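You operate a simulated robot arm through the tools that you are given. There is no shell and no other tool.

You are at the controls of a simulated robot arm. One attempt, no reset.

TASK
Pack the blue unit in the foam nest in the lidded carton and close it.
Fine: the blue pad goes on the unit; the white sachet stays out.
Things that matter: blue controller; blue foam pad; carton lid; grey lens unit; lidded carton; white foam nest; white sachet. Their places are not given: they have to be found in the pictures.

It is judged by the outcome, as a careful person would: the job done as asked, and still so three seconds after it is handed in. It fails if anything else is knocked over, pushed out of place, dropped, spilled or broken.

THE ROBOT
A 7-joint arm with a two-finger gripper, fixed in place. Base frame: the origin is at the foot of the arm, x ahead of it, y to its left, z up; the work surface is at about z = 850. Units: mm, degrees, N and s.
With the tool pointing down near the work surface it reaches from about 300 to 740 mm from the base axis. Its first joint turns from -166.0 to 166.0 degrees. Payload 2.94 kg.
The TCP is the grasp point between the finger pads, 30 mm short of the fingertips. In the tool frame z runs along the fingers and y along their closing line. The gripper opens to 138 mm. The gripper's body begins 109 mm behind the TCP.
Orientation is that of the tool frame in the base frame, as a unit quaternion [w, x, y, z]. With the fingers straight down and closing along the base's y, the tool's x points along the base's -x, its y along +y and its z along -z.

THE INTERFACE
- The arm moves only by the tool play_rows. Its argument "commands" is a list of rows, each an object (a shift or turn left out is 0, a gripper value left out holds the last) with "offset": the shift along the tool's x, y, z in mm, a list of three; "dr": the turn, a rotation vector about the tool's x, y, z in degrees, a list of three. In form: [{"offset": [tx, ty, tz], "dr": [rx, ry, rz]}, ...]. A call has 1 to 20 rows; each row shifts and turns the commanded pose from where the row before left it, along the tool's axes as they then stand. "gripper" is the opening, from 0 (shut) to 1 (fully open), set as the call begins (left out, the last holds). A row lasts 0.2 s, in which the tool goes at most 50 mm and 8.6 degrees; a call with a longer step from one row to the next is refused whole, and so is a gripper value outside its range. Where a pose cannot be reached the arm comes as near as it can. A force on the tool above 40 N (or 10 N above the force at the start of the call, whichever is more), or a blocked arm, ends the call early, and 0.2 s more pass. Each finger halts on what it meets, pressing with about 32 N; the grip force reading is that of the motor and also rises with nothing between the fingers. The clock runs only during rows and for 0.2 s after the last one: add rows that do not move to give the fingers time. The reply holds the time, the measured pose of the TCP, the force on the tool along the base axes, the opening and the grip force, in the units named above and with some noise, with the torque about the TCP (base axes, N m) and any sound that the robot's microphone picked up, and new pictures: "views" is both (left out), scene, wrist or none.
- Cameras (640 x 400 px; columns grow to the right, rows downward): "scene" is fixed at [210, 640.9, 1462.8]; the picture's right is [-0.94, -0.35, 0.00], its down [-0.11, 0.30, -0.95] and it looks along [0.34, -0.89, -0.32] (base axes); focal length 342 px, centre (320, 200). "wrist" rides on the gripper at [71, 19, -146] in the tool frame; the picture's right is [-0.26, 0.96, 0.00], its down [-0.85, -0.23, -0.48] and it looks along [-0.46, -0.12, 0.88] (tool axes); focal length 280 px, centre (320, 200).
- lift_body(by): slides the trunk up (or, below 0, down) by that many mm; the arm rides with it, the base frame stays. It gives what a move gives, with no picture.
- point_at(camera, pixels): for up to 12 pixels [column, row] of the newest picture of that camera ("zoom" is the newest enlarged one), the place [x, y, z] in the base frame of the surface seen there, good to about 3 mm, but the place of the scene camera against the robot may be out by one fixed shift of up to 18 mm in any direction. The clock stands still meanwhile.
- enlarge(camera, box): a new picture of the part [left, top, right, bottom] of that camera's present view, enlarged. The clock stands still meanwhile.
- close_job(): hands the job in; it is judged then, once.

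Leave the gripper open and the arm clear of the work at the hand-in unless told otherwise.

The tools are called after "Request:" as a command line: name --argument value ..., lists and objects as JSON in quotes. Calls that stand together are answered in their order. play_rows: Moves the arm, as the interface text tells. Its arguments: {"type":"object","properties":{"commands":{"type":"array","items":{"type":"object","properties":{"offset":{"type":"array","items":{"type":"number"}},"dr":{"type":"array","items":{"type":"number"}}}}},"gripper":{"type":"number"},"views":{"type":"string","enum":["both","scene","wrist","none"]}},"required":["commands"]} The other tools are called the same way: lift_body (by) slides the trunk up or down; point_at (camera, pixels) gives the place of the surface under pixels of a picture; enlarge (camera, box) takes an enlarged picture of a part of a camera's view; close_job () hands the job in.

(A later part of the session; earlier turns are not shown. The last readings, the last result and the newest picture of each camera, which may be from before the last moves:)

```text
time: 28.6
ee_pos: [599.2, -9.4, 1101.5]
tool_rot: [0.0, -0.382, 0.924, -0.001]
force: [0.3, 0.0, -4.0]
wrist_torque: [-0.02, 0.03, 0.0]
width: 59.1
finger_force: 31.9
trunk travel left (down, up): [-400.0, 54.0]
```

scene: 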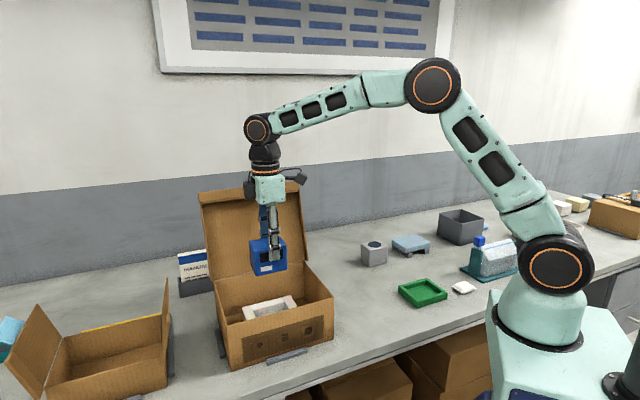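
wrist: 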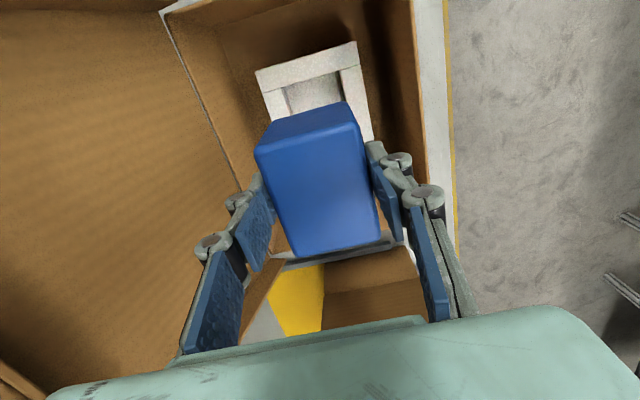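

The controller is over the nest. I descend until its bottom is just above the nest rim, then check alignment.

Request:
play_rows --commands '[{"offset": [0, 0, 25]}, {"offset": [0, 0, 30]}, {"offset": [0, 0, 30]}, {"offset": [0, 0, 25]}, {"offset": [0, 0, 10]}, {}]' --gripper 0

Request:
enlarge --camera "scene" --box '[210, 190, 350, 350]'

Request:
enlarge --camera "wrist" --box '[200, 20, 440, 280]'

```text
time: 30.0
ee_pos: [599.6, -10.7, 983.7]
tool_rot: [0.0, -0.384, 0.923, 0.0]
force: [0.7, 0.3, -3.2]
wrist_torque: [-0.01, 0.06, 0.02]
width: 59.7
finger_force: 32.5
trunk travel left (down, up): [-400.0, 54.0]
```

scene: 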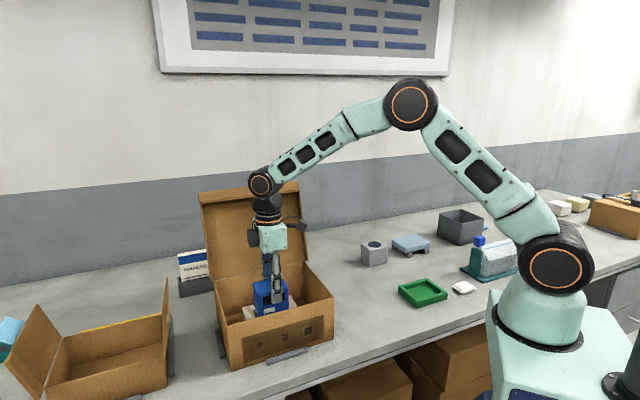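
wrist: 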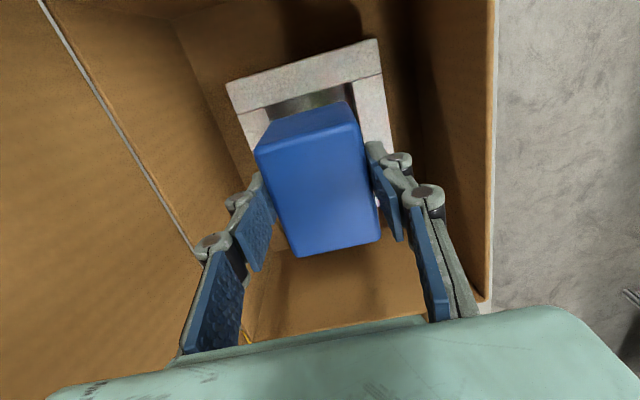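

```text
2.50 times, centred on (280, 270) of scene
```

zoom: 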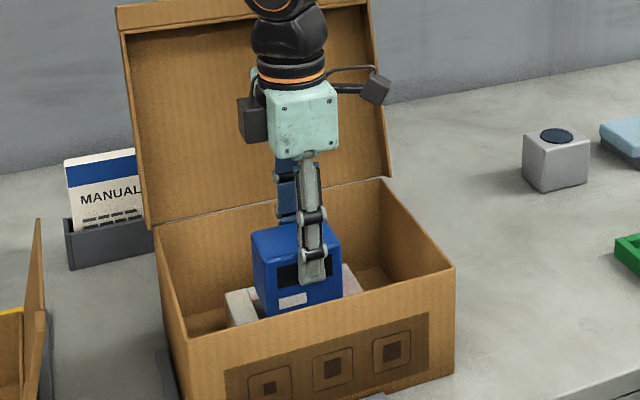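

```text
1.54 times, centred on (320, 150) of wrist
```

zoom: 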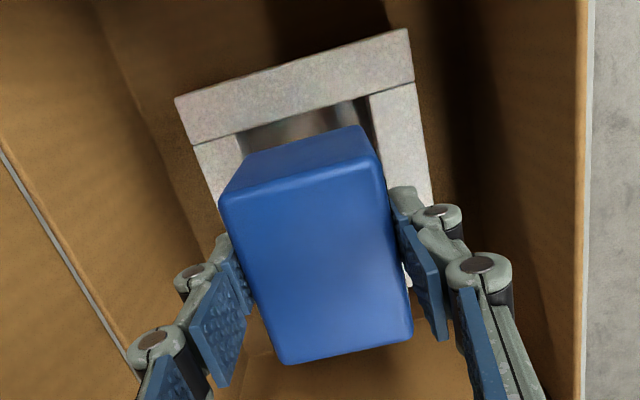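

I measure the nest's inner wall edges and the controller's lower edge for alignment.

Request:
point_at --camera "wrist" --pixels '[[228, 86], [376, 42], [382, 75], [240, 117], [262, 145], [375, 120], [272, 124], [344, 105], [267, 108], [353, 85], [300, 108], [310, 190]]'

```text
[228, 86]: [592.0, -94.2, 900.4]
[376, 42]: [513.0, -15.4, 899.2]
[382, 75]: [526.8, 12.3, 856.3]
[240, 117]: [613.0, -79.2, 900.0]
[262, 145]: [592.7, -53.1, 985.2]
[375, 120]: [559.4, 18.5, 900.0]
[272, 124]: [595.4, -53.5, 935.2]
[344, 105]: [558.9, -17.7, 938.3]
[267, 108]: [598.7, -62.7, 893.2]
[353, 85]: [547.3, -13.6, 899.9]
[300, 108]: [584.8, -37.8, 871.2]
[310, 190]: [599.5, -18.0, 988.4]
```

Alignment is good: 5–9 mm margins all round. I lower into the nest, finely at the end.

Request:
play_rows --commands '[{"offset": [-1.5, -0.5, 10]}, {"offset": [0, 0, 10]}, {"offset": [0, 0, 8]}, {"offset": [0, 0, 6]}, {"offset": [0, 0, 4]}, {"offset": [0, 0, 2]}, {}]' --gripper 0 --views "wrist"

```text
time: 31.6
ee_pos: [601.3, -8.4, 944.2]
tool_rot: [0.0, -0.383, 0.924, 0.0]
force: [-0.3, 0.0, -4.5]
wrist_torque: [-0.06, 0.01, 0.03]
width: 59.6
finger_force: 31.9
trunk travel left (down, up): [-400.0, 54.0]
```

wrist: 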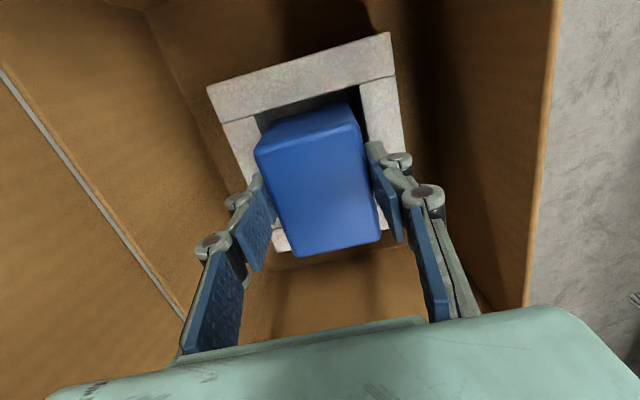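

It is going in without contact. I continue in 1 mm steps.

Request:
play_rows --commands '[{"offset": [0, 0, 1]}, {"offset": [0, 0, 1]}, {"offset": [0, 0, 1]}, {"offset": [0, 0, 1]}, {}]' --gripper 0 --views "none"

```text
time: 32.8
ee_pos: [602.1, -9.1, 939.6]
tool_rot: [0.0, -0.383, 0.924, 0.0]
force: [-0.5, -0.3, -3.8]
wrist_torque: [-0.03, -0.01, -0.01]
width: 59.1
finger_force: 31.9
trunk travel left (down, up): [-400.0, 54.0]
```

Request:
play_rows --commands '[{"offset": [0, 0, 1]}, {"offset": [0, 0, 1]}, {}]' --gripper 0 --views "none"

```text
time: 33.6
ee_pos: [601.4, -8.1, 938.5]
tool_rot: [0.001, -0.383, 0.924, 0.001]
force: [1.0, 0.4, -1.4]
wrist_torque: [0.0, 0.02, 0.02]
width: 59.2
finger_force: 32.0
trunk travel left (down, up): [-400.0, 54.0]
```

The load has dropped (-4 to -1.4 N), so it is touching the nest floor. One more millimetre, then I open moderately.

Request:
play_rows --commands '[{"offset": [0, 0, 0.8]}, {}]' --gripper 0 --views "none"

Request:
play_rows --commands '[{}, {}, {}]' --gripper 0.6

```text
time: 34.2
ee_pos: [602.5, -9.8, 937.5]
tool_rot: [0.002, -0.383, 0.924, 0.0]
force: [0.3, -1.7, 3.3]
wrist_torque: [0.01, 0.08, 0.0]
width: 59.6
finger_force: 31.4
trunk travel left (down, up): [-400.0, 54.0]
```

```text
time: 35.0
ee_pos: [600.9, -9.5, 937.9]
tool_rot: [0.0, -0.383, 0.924, 0.0]
force: [-0.1, -0.4, 0.2]
wrist_torque: [0.03, -0.02, -0.02]
width: 82.7
finger_force: 0.2
trunk travel left (down, up): [-400.0, 54.0]
```

scene: 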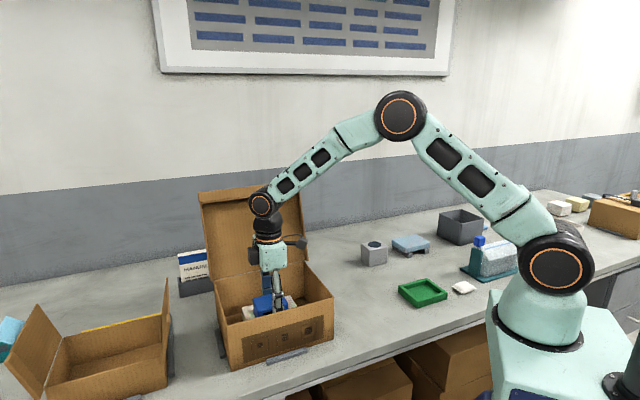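
wrist: 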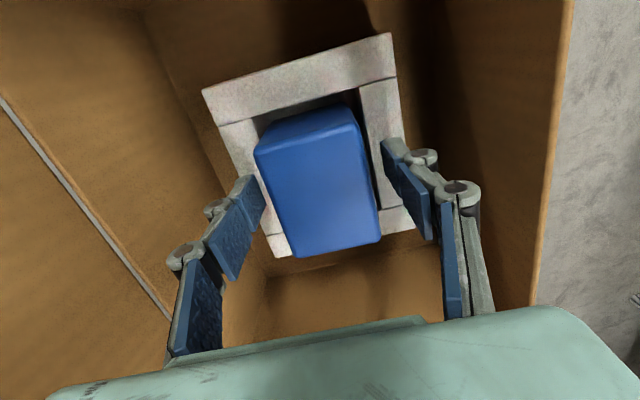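

The controller sits in the nest. I raise and verify, then head to the blue pad.

Request:
play_rows --commands '[{"offset": [0, 0, -10]}, {"offset": [0, 0, -25]}, {"offset": [0, 0, -40]}, {"offset": [0, 0, -45]}, {"offset": [0, 0, -40]}, {}]' --gripper 0.6

Request:
point_at --camera "wrist" --pixels '[[320, 115], [300, 100], [340, 130], [310, 140], [345, 90], [285, 90], [357, 50], [300, 175]]'

Request:
enlarge --camera "wrist" --box '[220, 20, 420, 200]'

```text
time: 36.4
ee_pos: [602.2, -9.0, 1097.3]
tool_rot: [0.0, -0.383, 0.924, 0.0]
force: [-0.2, 0.4, 0.0]
wrist_torque: [-0.03, -0.01, 0.0]
width: 83.0
finger_force: 0.1
trunk travel left (down, up): [-400.0, 54.0]
```

scene: 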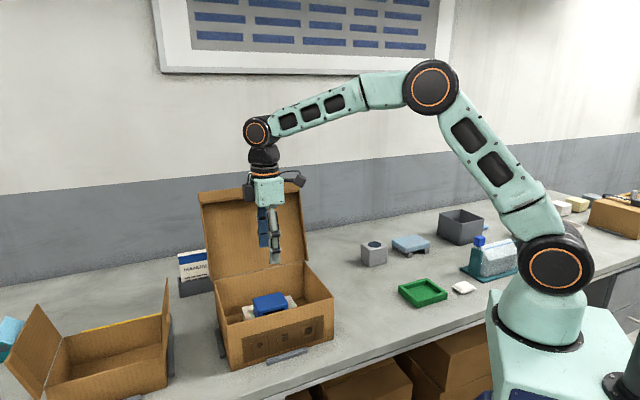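
wrist: 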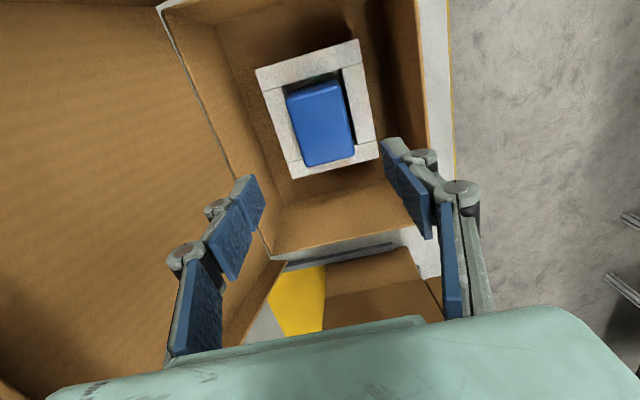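

```text
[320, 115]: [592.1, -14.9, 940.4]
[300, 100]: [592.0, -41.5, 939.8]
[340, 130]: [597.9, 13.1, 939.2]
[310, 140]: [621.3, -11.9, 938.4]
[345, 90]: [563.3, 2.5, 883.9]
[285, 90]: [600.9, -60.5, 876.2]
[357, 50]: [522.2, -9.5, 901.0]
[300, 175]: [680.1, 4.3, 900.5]
```

```text
2.22 times, centred on (320, 110) of wrist
```

zoom: 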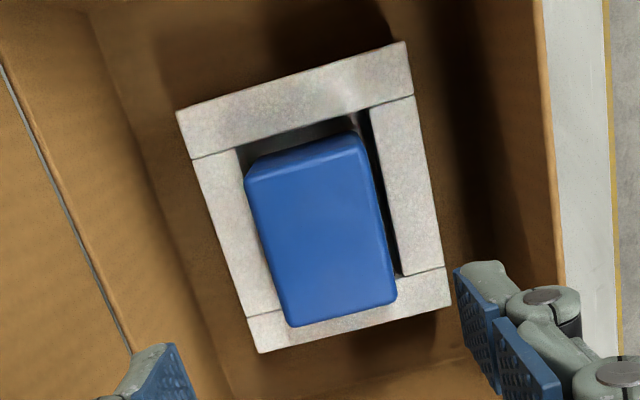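

The controller is seated flat (top z≈939.5). I measure its top corners for the pad, then travel to the pad near (310, -590), going sideways clear of the lid first.

Request:
point_at --camera "wrist" --pixels '[[288, 101], [337, 89], [353, 152], [308, 164], [287, 99], [339, 86], [355, 155], [305, 167]]'

Request:
play_rows --commands '[{"offset": [30, 0, 0]}, {"offset": [42, 0, 0]}, {"offset": [42, 0, 0]}, {"offset": [42, 0, 0]}, {"offset": [42, 0, 0]}, {"offset": [42, 0, 0]}, {"offset": [42, 0, 0]}, {"offset": [33.5, -20.3, 0]}, {"offset": [33.5, -20.3, 0]}, {"offset": [33.5, -20.3, 0]}, {"offset": [33.5, -20.3, 0]}, {"offset": [33.5, -20.3, 0]}, {"offset": [33.5, -20.3, 0]}, {"offset": [33.5, -20.3, 0]}, {"offset": [33.5, -20.3, 0]}, {"offset": [33.5, -20.3, 0]}, {"offset": [33.5, -20.3, 0]}, {}, {}]' --gripper 0.9

```text
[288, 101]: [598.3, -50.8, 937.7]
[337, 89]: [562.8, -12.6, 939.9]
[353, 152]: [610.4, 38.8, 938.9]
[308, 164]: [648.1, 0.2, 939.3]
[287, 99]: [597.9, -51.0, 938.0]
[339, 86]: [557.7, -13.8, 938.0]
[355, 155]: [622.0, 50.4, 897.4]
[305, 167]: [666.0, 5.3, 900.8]
```

```text
time: 40.4
ee_pos: [309.1, -587.5, 1098.1]
tool_rot: [0.0, -0.383, 0.924, 0.0]
force: [-0.1, -0.3, -0.3]
wrist_torque: [-0.02, 0.0, 0.01]
width: 124.2
finger_force: 0.1
trunk travel left (down, up): [-400.0, 54.0]
```

scene: 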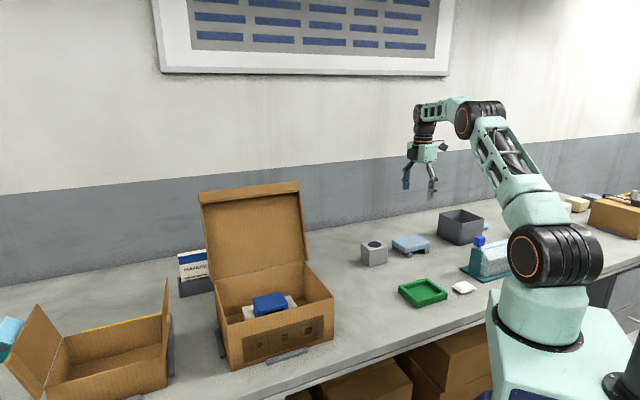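
wrist: 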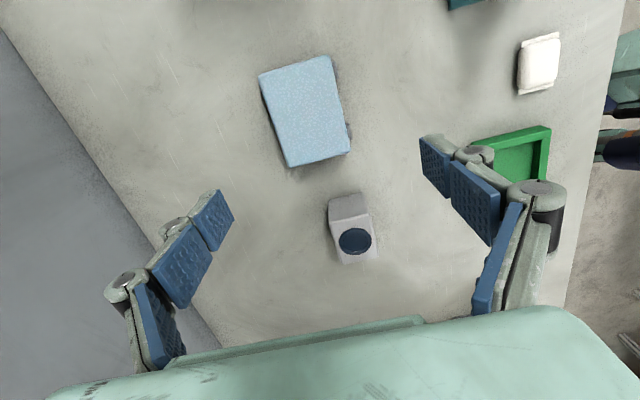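

Over the pad. I enlarge and measure it and its grey supports.

Request:
enlarge --camera "wrist" --box '[220, 30, 400, 190]'

Request:
point_at --camera "wrist" --pixels '[[261, 77], [329, 58], [349, 150], [289, 164], [305, 110], [295, 68], [340, 105], [275, 120], [320, 157], [347, 130], [335, 80], [352, 135]]'

Request:
enlarge --camera "scene" --box '[360, 215, 460, 275]'

```text
2.50 times, centred on (310, 110) of wrist
```

zoom: 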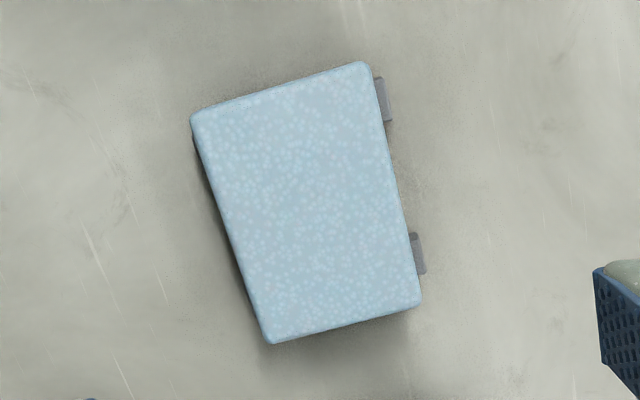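

```text
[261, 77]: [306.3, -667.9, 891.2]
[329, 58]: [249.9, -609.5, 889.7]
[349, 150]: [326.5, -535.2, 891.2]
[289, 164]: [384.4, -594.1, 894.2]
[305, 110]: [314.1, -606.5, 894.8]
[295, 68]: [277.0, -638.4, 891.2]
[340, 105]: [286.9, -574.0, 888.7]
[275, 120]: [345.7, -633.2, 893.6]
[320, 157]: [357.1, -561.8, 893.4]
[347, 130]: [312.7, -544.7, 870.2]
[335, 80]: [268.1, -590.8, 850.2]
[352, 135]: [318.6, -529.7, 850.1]
```

```text
6.40 times, centred on (410, 245) of scene
```

zoom: 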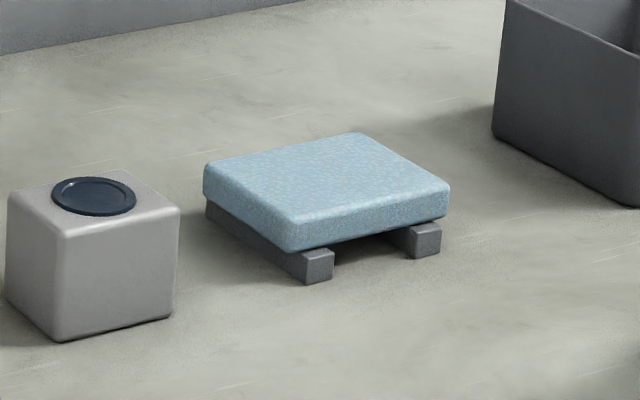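

The pad is centred at about (317, -602), 81 x 107 x ~22 mm, with bottom at z≈870 on two risers near its ends. The middle is free for the fingers. I align and descend in two stages.

Request:
play_rows --commands '[{"offset": [4.6, -15.5, 0]}, {"offset": [0, 0, 40]}, {"offset": [0, 0, 40]}, {"offset": [0, 0, 40]}, {"offset": [0, 0, 35]}, {}]' --gripper 0.9

Request:
point_at --camera "wrist" --pixels '[[235, 80], [360, 45], [390, 190], [290, 215], [320, 150], [320, 130], [320, 170]]'

```text
time: 41.8
ee_pos: [319.0, -603.7, 942.3]
tool_rot: [0.0, -0.383, 0.924, -0.001]
force: [0.0, -0.1, 0.0]
wrist_torque: [0.0, 0.03, 0.0]
width: 124.2
finger_force: 0.1
trunk travel left (down, up): [-400.0, 54.0]
```

scene: 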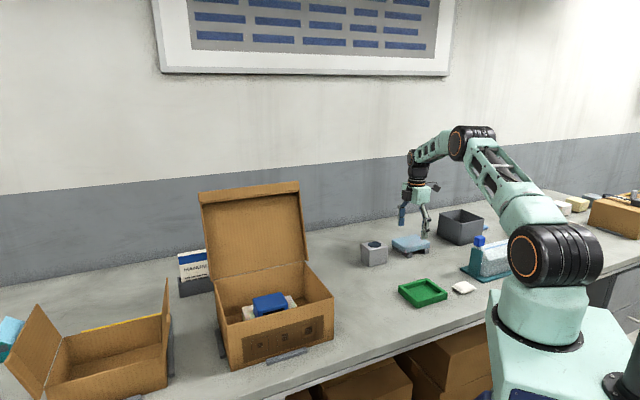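
wrist: 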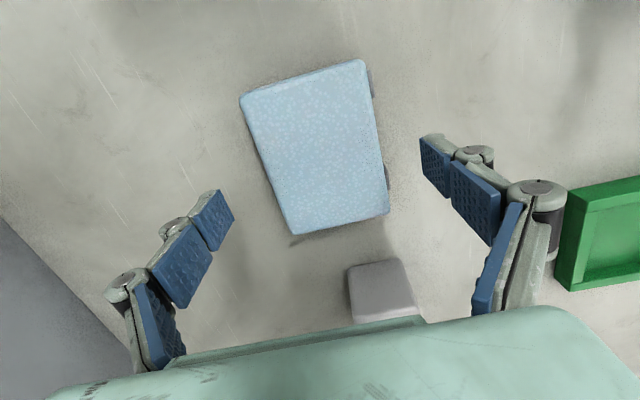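

```text
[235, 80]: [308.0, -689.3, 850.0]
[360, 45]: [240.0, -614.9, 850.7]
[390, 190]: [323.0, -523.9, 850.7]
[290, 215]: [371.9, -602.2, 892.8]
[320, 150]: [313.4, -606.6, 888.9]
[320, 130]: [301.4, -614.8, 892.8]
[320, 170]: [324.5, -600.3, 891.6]
```

Request:
point_at --camera "wrist" --pixels '[[243, 100], [358, 63], [386, 209], [294, 231], [374, 140], [265, 160]]'

Request:
enlarge --camera "wrist" --box '[200, 40, 430, 260]'

```text
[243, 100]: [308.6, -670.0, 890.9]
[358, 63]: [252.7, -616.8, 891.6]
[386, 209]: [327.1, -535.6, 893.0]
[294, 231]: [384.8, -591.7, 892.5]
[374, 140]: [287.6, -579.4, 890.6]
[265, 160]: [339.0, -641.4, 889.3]
```

```text
1.82 times, centred on (315, 150) of wrist
```

zoom: 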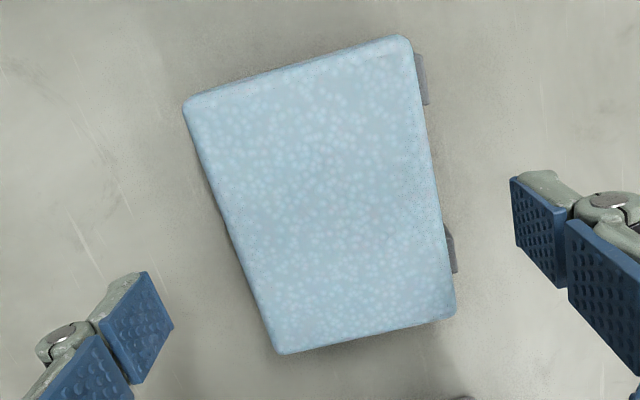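

The TCP is centred on the pad within 1 mm. I descend to z≈899 and close.

Request:
play_rows --commands '[{"offset": [0, 0, 18]}, {"offset": [0, 0, 15]}, {"offset": [0, 0, 10]}, {}]' --gripper 0.9 --views "none"

Request:
play_rows --commands '[{}, {}, {}, {}]' --gripper 0

```text
time: 42.8
ee_pos: [318.1, -602.5, 897.5]
tool_rot: [0.0, -0.383, 0.924, 0.0]
force: [0.5, -0.3, -0.7]
wrist_torque: [-0.01, -0.03, -0.01]
width: 124.3
finger_force: 0.0
trunk travel left (down, up): [-400.0, 54.0]
```

```text
time: 43.8
ee_pos: [317.8, -601.9, 898.1]
tool_rot: [0.0, -0.383, 0.924, 0.0]
force: [-0.2, 0.7, 1.8]
wrist_torque: [-0.02, -0.07, 0.03]
width: 86.6
finger_force: 31.9
trunk travel left (down, up): [-400.0, 54.0]
```

scene: 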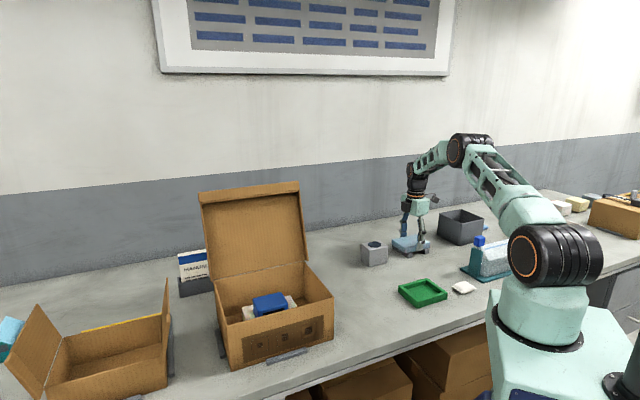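
wrist: 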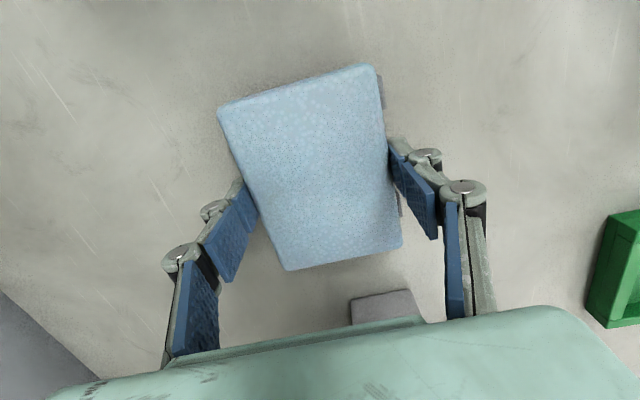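

The pad is gripped (86.6 mm). I lift it off the supports and go high.

Request:
play_rows --commands '[{"offset": [0, 0, -8]}, {"offset": [0, 0, -20]}, {"offset": [0, 0, -35]}, {"offset": [0, 0, -40]}, {"offset": [0, 0, -45]}, {"offset": [0, 0, -45]}, {"offset": [0, 0, -7]}, {}]' --gripper 0

Request:
play_rows --commands '[{"offset": [-17, 10.9, 0]}, {"offset": [-34, 21.8, 0]}, {"offset": [-34, 21.8, 0]}, {"offset": [-34, 21.8, 0]}, {"offset": [-34, 21.8, 0]}, {"offset": [-34, 21.8, 0]}, {"offset": [-34, 21.8, 0]}, {"offset": [-34, 21.8, 0]}, {"offset": [-34, 21.8, 0]}, {"offset": [-34, 21.8, 0]}, {"offset": [-17, 11.2, 0]}, {}]' --gripper 0

```text
time: 45.6
ee_pos: [315.0, -603.3, 1098.0]
tool_rot: [-0.001, -0.383, 0.924, -0.001]
force: [-0.1, 0.4, -1.1]
wrist_torque: [-0.03, 0.04, -0.02]
width: 86.9
finger_force: 31.8
trunk travel left (down, up): [-400.0, 54.0]
```

scene: 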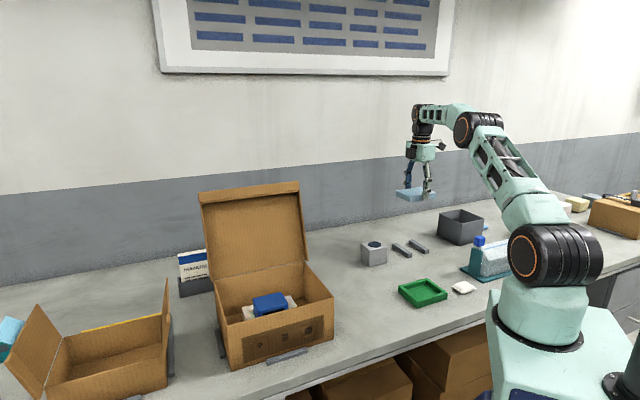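
wrist: 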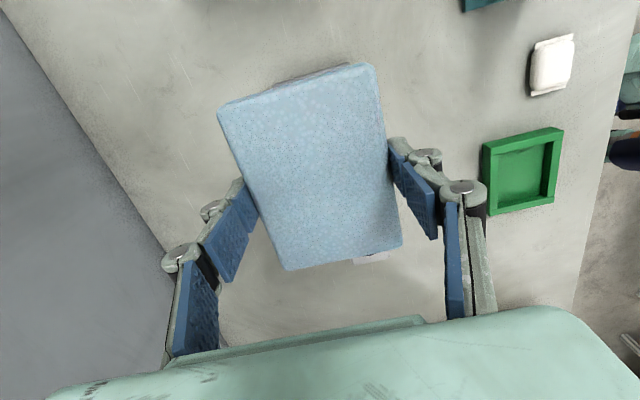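

```text
time: 48.2
ee_pos: [402.4, -206.6, 1098.8]
tool_rot: [0.001, -0.383, 0.924, 0.0]
force: [-0.3, 0.3, 1.0]
wrist_torque: [-0.05, -0.01, -0.01]
width: 86.8
finger_force: 32.3
trunk travel left (down, up): [-400.0, 54.0]
```

scene: 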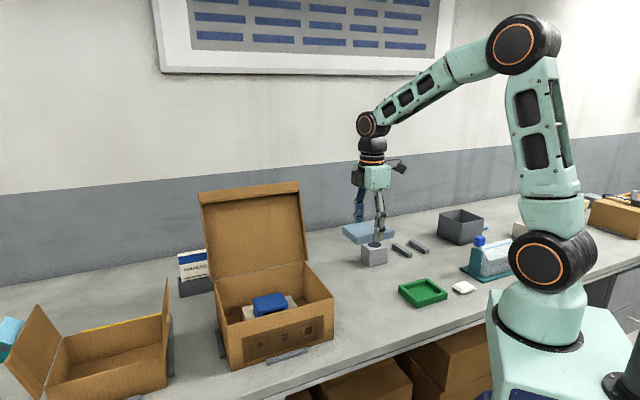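
wrist: 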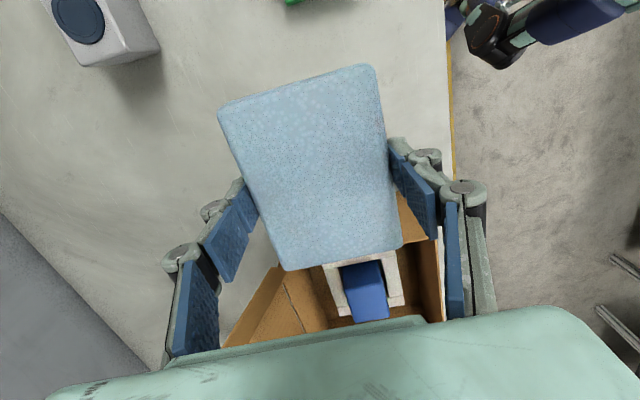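

I carry the pad across over the controller.

Request:
play_rows --commands '[{"offset": [-20, -1.4, 0]}, {"offset": [-36, 0, 0]}, {"offset": [-36, 0, 0]}, {"offset": [-36, 0, 0]}, {"offset": [-36, 0, 0]}, {"offset": [-36, 0, 0]}, {"offset": [-36, 0, 0]}, {"offset": [-30, 0, 0]}, {"offset": [-16, 0, 0]}, {}, {}]' --gripper 0

```text
time: 50.6
ee_pos: [601.9, -9.7, 1098.5]
tool_rot: [-0.001, -0.383, 0.924, 0.0]
force: [-1.6, 0.2, -0.5]
wrist_torque: [-0.03, -0.02, 0.01]
width: 86.8
finger_force: 32.1
trunk travel left (down, up): [-400.0, 54.0]
```

scene: 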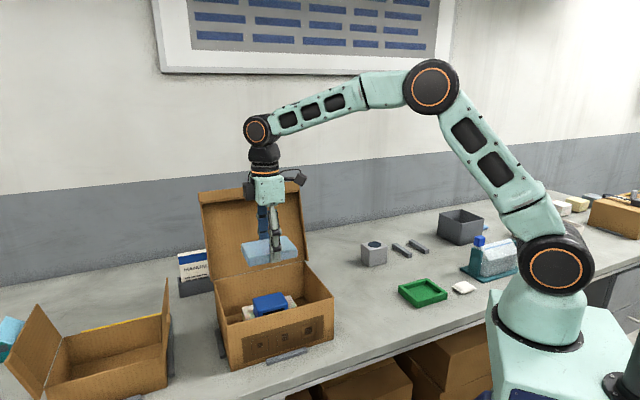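
wrist: 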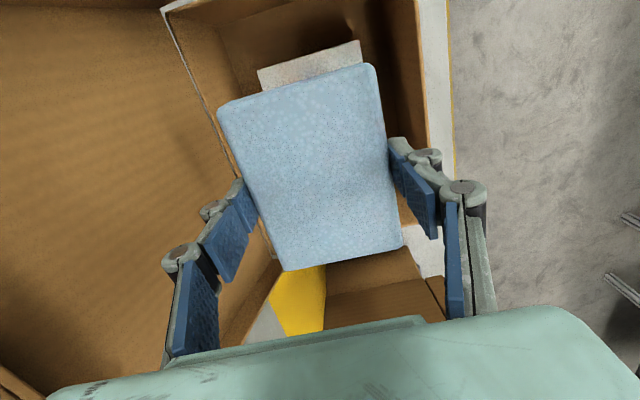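

Aligned. I descend toward the controller's top, with expected contact at TCP z≈967.

Request:
play_rows --commands '[{"offset": [-1.5, 0, 25]}, {"offset": [0, 0, 30]}, {"offset": [0, 0, 30]}, {"offset": [0, 0, 20]}, {"offset": [0, 0, 12]}, {"offset": [0, 0, 6]}, {}]' --gripper 0

Request:
enlarge --camera "scene" --box '[210, 190, 350, 350]'

```text
time: 52.2
ee_pos: [604.2, -9.3, 976.9]
tool_rot: [-0.001, -0.383, 0.924, 0.0]
force: [0.3, 1.1, -0.3]
wrist_torque: [0.01, 0.03, 0.02]
width: 86.4
finger_force: 31.9
trunk travel left (down, up): [-400.0, 54.0]
```

scene: 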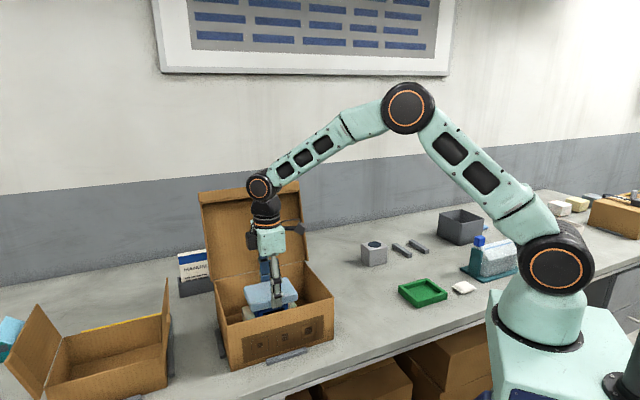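
wrist: 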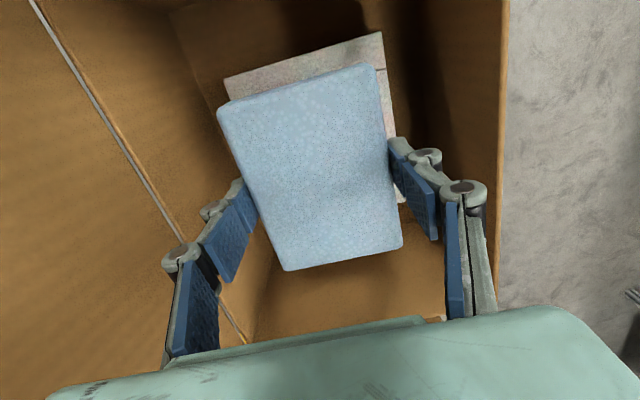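

```text
2.50 times, centred on (280, 270) of scene
```

zoom: 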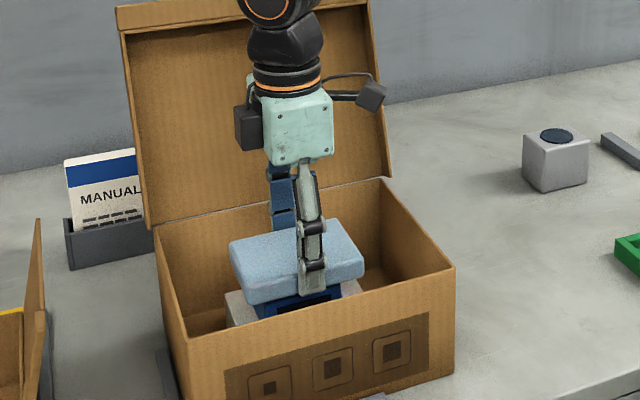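

Request:
play_rows --commands '[{"offset": [0, 0.5, 2]}, {"offset": [0, 0, 2]}, {"offset": [0, 0, 1.5]}, {"offset": [0, 0, 1]}, {}]' --gripper 0 --views "none"

```text
time: 53.4
ee_pos: [603.6, -8.8, 970.9]
tool_rot: [0.0, -0.382, 0.924, 0.0]
force: [0.2, -0.2, 2.2]
wrist_torque: [-0.06, -0.02, -0.04]
width: 86.9
finger_force: 31.8
trunk travel left (down, up): [-400.0, 54.0]
```

Force is starting to change (+2.2 N). I take two more 1 mm steps to confirm contact.

Request:
play_rows --commands '[{"offset": [0, 0, 1]}, {}]' --gripper 0 --views "none"

Request:
play_rows --commands '[{"offset": [0, 0, 1]}, {}]' --gripper 0 --views "wrist"

```text
time: 54.0
ee_pos: [604.4, -8.3, 969.0]
tool_rot: [0.002, -0.383, 0.924, -0.001]
force: [-0.6, -0.7, 8.9]
wrist_torque: [-0.08, 0.05, 0.02]
width: 86.4
finger_force: 32.3
trunk travel left (down, up): [-400.0, 54.0]
```

```text
time: 54.6
ee_pos: [603.5, -8.8, 969.6]
tool_rot: [0.002, -0.383, 0.924, -0.001]
force: [0.5, 0.3, 16.3]
wrist_torque: [-0.06, 0.04, 0.03]
width: 86.7
finger_force: 32.2
trunk travel left (down, up): [-400.0, 54.0]
```

wrist: 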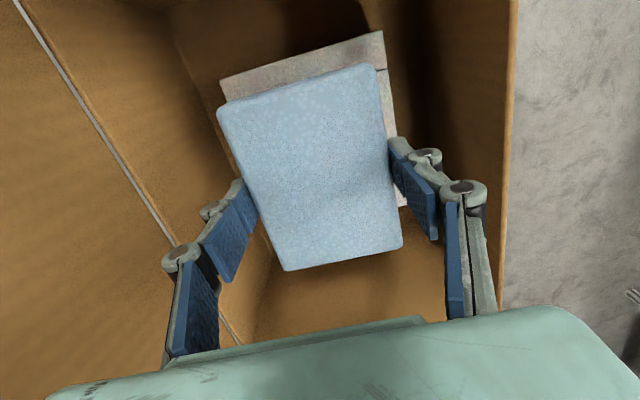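

Firm contact (16 N), so the pad rests on the controller. I back off 1 mm and open to about 105 mm.

Request:
play_rows --commands '[{"offset": [0, 0, -1.2]}, {}]' --gripper 0 --views "none"

Request:
play_rows --commands '[{}, {}, {}]' --gripper 0.76

```text
time: 55.2
ee_pos: [603.0, -8.6, 970.1]
tool_rot: [0.001, -0.383, 0.924, -0.001]
force: [3.0, -0.2, 13.6]
wrist_torque: [-0.06, -0.24, -0.03]
width: 86.7
finger_force: 31.8
trunk travel left (down, up): [-400.0, 54.0]
```

```text
time: 56.0
ee_pos: [603.9, -8.1, 969.0]
tool_rot: [0.0, -0.383, 0.924, 0.0]
force: [-0.2, -0.4, 0.0]
wrist_torque: [0.02, 0.01, 0.01]
width: 105.3
finger_force: 0.0
trunk travel left (down, up): [-400.0, 54.0]
```

scene: 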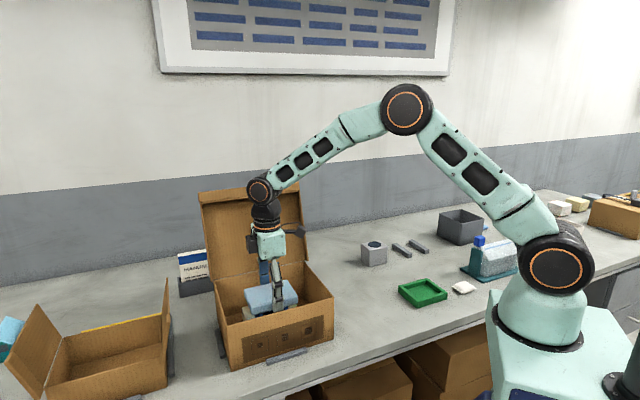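
wrist: 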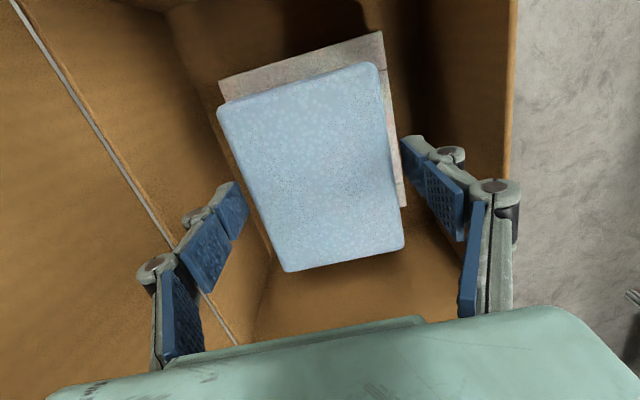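

The pad is released on the controller. I raise straight up and verify it lies level below the carton rim.

Request:
play_rows --commands '[{"offset": [0, 0, -10]}, {"offset": [0, 0, -25]}, {"offset": [0, 0, -40]}, {"offset": [0, 0, -40]}, {"offset": [0, 0, -20]}, {}]' --gripper 0.76

Request:
point_at --camera "wrist" --pixels '[[280, 85], [345, 68], [370, 160], [305, 180], [320, 120], [258, 70], [355, 40], [380, 130], [428, 120], [240, 170]]'

Request:
enlarge --camera "scene" --box '[180, 160, 360, 390]'

```text
time: 57.4
ee_pos: [605.0, -9.0, 1106.2]
tool_rot: [0.0, -0.383, 0.924, -0.001]
force: [-0.5, -0.2, -0.3]
wrist_torque: [0.0, 0.02, -0.04]
width: 104.9
finger_force: 0.0
trunk travel left (down, up): [-400.0, 54.0]
```

scene: 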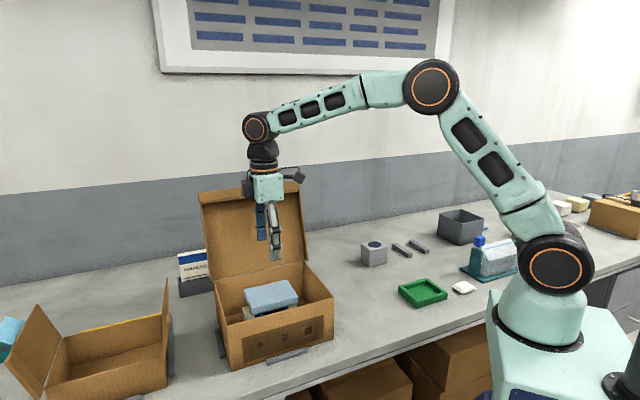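
wrist: 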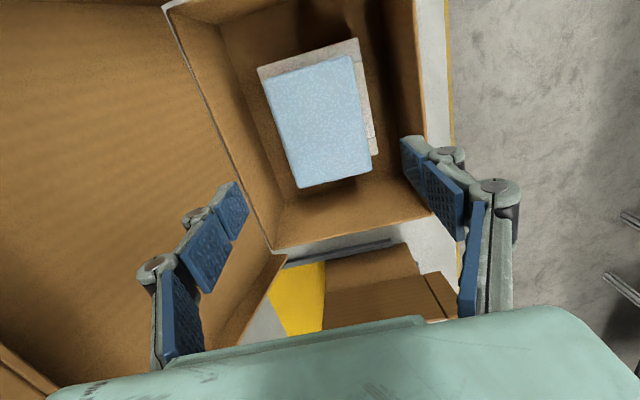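

```text
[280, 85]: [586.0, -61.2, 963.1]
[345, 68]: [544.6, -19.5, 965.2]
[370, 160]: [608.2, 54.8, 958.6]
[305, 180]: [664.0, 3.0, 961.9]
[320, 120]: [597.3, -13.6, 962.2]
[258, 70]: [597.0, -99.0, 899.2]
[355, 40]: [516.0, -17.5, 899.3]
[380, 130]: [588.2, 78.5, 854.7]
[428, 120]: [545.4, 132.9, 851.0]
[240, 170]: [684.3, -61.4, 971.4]
```

```text
1.74 times, centred on (270, 275) of scene
```

zoom: 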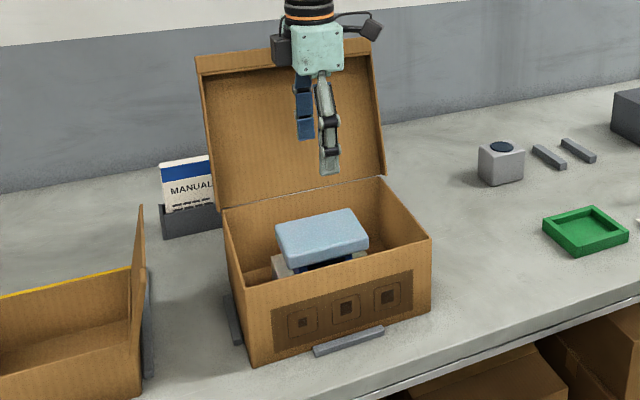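

Everything is inside: the pad top is at z≈962, below the rim at 974. Next is the lid. I measure the lid's panel, flanges and free edge in the scene view.

Request:
point_at --camera "zoom" --pixels '[[198, 57], [198, 70], [202, 80], [366, 60], [250, 55], [250, 70], [372, 50], [378, 110], [383, 160], [374, 110], [230, 120], [260, 170]]'

Request:
enlarge --camera "scene" --box '[190, 170, 320, 290]'

```text
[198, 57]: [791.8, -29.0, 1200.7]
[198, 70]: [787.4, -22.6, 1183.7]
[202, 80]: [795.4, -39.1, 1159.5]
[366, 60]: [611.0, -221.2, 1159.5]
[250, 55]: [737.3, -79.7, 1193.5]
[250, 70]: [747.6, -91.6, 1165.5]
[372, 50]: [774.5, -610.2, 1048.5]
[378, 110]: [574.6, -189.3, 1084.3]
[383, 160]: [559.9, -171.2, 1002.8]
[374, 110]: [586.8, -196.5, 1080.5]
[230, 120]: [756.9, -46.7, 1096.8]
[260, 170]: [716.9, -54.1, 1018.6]
```

```text
3.33 times, centred on (255, 230) of scene
```

zoom: 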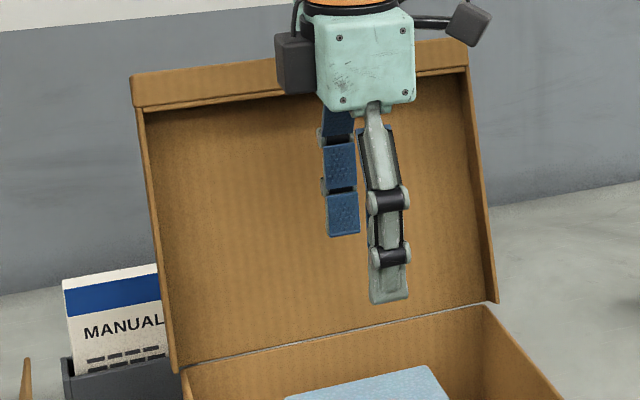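

I sample a vertical profile through the lid in this zoom (column 210) to understand its flange shape.

Request:
point_at --camera "zoom" --pixels '[[210, 70], [210, 78], [210, 86], [210, 94], [210, 99], [210, 104], [210, 112], [210, 130], [210, 170], [210, 220], [210, 280], [210, 340]]'

Request:
point_at --camera "zoom" --pixels '[[465, 45], [465, 55], [465, 65], [468, 80], [472, 110], [476, 140], [481, 180], [486, 220], [491, 260], [495, 295], [466, 120], [474, 200]]'

```text
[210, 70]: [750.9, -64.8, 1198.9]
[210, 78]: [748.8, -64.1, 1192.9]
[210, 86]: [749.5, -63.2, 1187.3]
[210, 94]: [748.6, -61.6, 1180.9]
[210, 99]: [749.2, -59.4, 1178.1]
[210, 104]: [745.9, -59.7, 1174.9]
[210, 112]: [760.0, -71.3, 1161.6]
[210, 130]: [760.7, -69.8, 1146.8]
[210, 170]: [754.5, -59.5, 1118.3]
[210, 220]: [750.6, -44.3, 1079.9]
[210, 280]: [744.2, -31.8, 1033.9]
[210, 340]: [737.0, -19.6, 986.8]
```

```text
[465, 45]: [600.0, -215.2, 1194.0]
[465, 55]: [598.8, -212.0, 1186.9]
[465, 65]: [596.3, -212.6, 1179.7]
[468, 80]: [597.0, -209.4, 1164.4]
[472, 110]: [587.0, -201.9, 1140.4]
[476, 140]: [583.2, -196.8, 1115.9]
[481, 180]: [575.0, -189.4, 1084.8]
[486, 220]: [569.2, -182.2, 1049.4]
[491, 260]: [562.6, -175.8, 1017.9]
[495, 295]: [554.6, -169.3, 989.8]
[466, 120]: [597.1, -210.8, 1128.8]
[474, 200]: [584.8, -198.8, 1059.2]
```

The lid profile is clear now. The hinge is at n≈-536, z≈978. The panel is about 231 mm long, leaning back 17°, and its free end has a lip about 22 mm deep. I'll straddle the free edge from above with open fingers so I can both pull it forward and hold it from slamming. First I go up above the lid's top (z≈1206) and over the edge.

Request:
play_rows --commands '[{"offset": [0, 0, -39]}, {"offset": [0, 0, -39]}, {"offset": [0, 0, -39]}, {"offset": [0, 0, -39]}, {}, {"offset": [14.3, -31.4, 0]}, {"offset": [14.3, -31.4, 0]}, {"offset": [14.3, -31.4, 0]}, {"offset": [14.3, -31.4, 0]}, {"offset": [14.2, -31.2, 0]}, {}, {}]' --gripper 0.65

Request:
enlarge --camera "scene" --box '[190, 110, 330, 290]'

```text
time: 60.0
ee_pos: [630.1, -135.2, 1248.1]
tool_rot: [0.0, -0.382, 0.924, 0.0]
force: [-0.1, 0.0, 0.0]
wrist_torque: [-0.02, 0.05, 0.01]
width: 89.9
finger_force: 0.0
out of reach, approached as far as the arm can: row 9, 10
trunk travel left (down, up): [-400.0, 54.0]
```

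scene: 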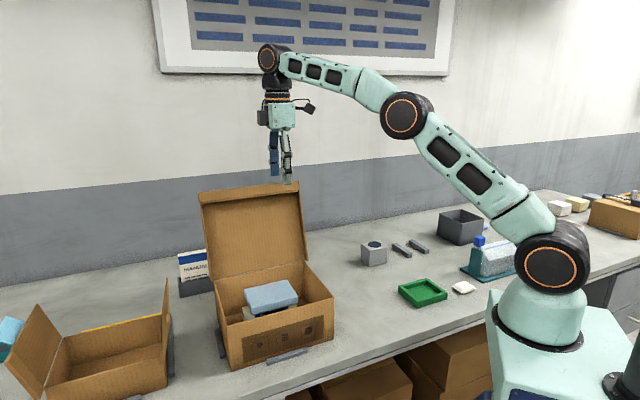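
wrist: 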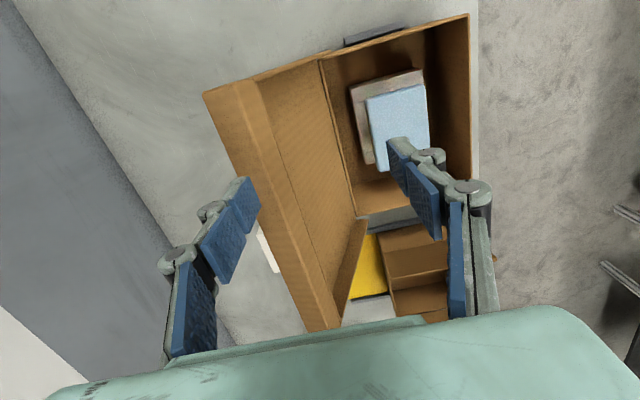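

```text
2.22 times, centred on (260, 200) of scene
```

zoom: 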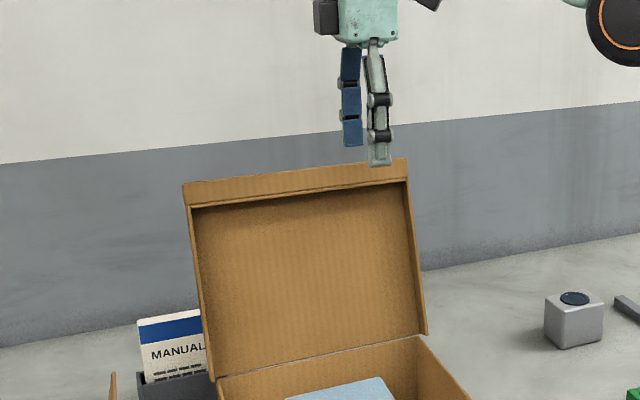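

The arm ran out of reach at that height (stopped at n≈-541). I raise the trunk by 54 mm to gain reach, then continue nearer the lid's right end.

Request:
lift_body --by 54

```text
time: 61.0
ee_pos: [630.0, -134.2, 1303.1]
tool_rot: [0.001, -0.382, 0.924, 0.001]
force: [-0.7, 0.0, -1.2]
wrist_torque: [-0.03, -0.02, 0.03]
width: 89.7
finger_force: 0.1
trunk travel left (down, up): [-454.0, 0.0]
```

Request:
play_rows --commands '[{"offset": [13, 0, 20]}, {"offset": [13, 0, 22]}, {"offset": [12.6, -16, 0]}, {"offset": [0, -16, 0]}, {"offset": [0, -15.7, 0]}, {}, {}]' --gripper 0.65

Request:
enlarge --camera "scene" --box '[190, 110, 330, 290]'

```text
time: 62.5
ee_pos: [637.5, -196.4, 1260.3]
tool_rot: [0.001, -0.382, 0.924, -0.001]
force: [-0.3, -0.9, 0.9]
wrist_torque: [0.0, 0.01, -0.01]
width: 89.5
finger_force: 0.0
trunk travel left (down, up): [-454.0, 0.0]
```

scene: 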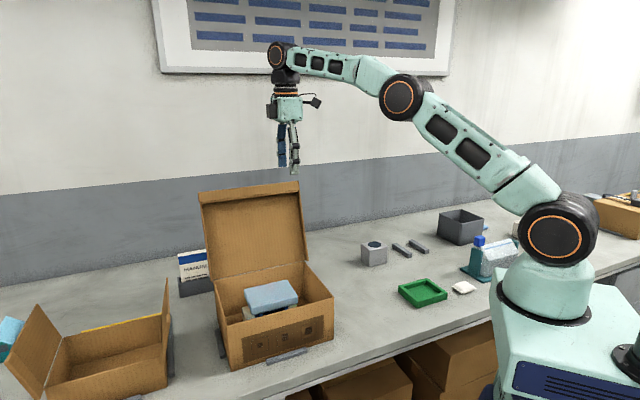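
wrist: 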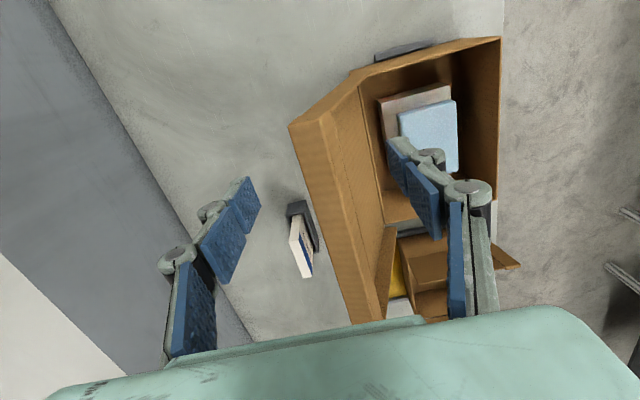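

```text
2.22 times, centred on (260, 200) of scene
```

zoom: 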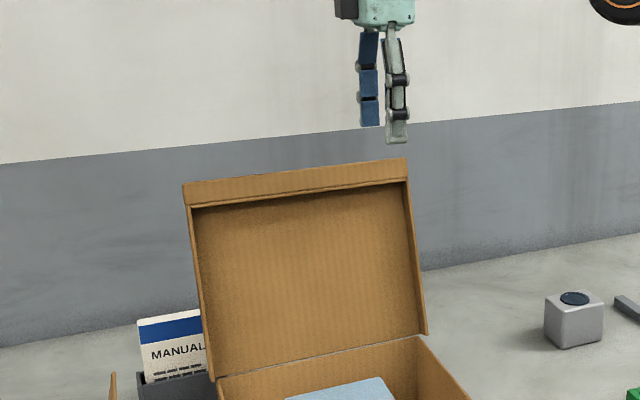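

Reached, and the lid's end face is visible in the wrist view. I measure it exactly before lowering the fingers around it.

Request:
point_at --camera "wrist" --pixels '[[293, 129], [308, 125], [330, 116], [305, 165], [318, 162], [335, 158], [325, 230], [345, 225], [358, 95], [348, 140], [378, 300], [340, 290]]'

Request:
enlarge --camera "wrist" --box '[180, 20, 520, 330]'

```text
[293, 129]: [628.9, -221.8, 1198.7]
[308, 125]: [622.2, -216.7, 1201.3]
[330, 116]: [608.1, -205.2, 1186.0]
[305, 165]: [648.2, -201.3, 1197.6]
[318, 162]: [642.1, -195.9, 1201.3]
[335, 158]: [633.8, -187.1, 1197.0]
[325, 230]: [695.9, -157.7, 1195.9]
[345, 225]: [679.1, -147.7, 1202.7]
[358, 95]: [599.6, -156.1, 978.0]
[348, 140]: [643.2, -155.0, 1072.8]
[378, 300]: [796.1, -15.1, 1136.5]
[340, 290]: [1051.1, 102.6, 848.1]
```

```text
1.29 times, centred on (350, 175) of wrist
```

zoom: 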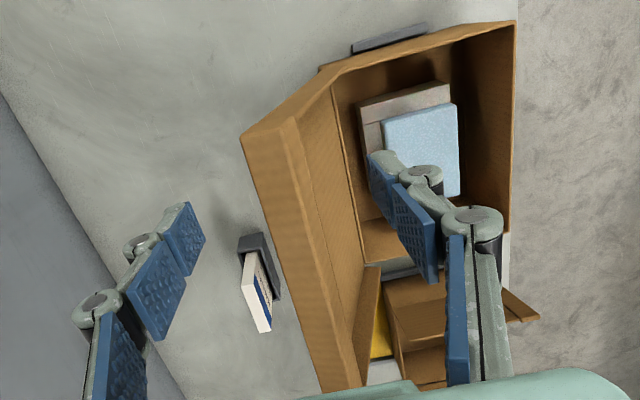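

The lid end sits at n from -603 to -580, z≈1200, between the fingers (-635 / -545). I lower the fingers around it to fingertip z≈1165.

Request:
play_rows --commands '[{"offset": [0, 0, 22]}, {"offset": [0, 0, 22]}, {"offset": [0, 0, 20]}, {}]' --gripper 0.65

Request:
enlarge --camera "scene" --box '[210, 110, 350, 290]'

```text
time: 63.5
ee_pos: [637.7, -194.7, 1198.0]
tool_rot: [0.001, -0.383, 0.924, 0.0]
force: [-0.3, 0.5, 0.5]
wrist_torque: [0.02, 0.0, 0.02]
width: 89.6
finger_force: 0.0
trunk travel left (down, up): [-454.0, 0.0]
```

scene: 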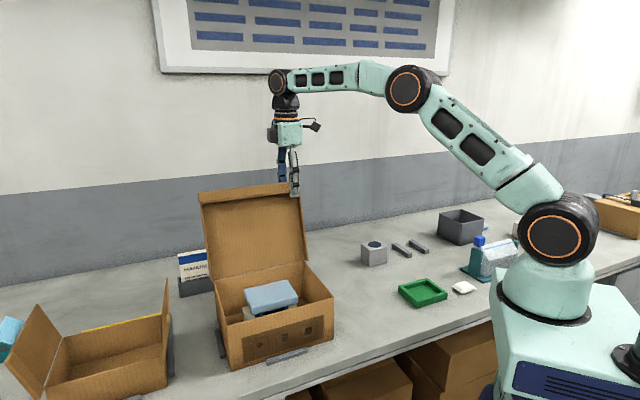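
wrist: 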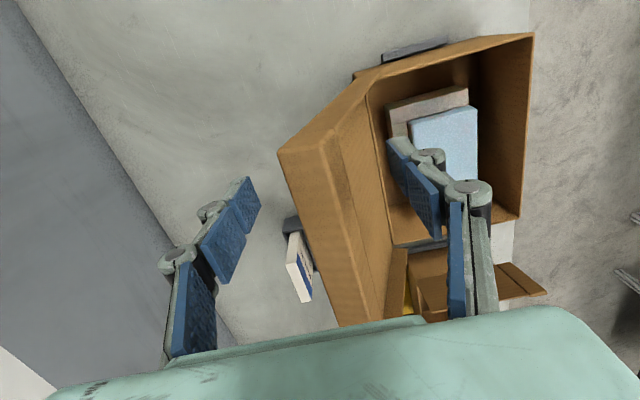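

```text
2.22 times, centred on (280, 200) of scene
```

zoom: 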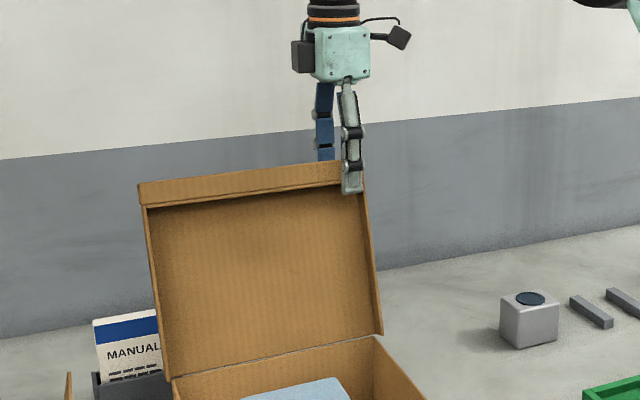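

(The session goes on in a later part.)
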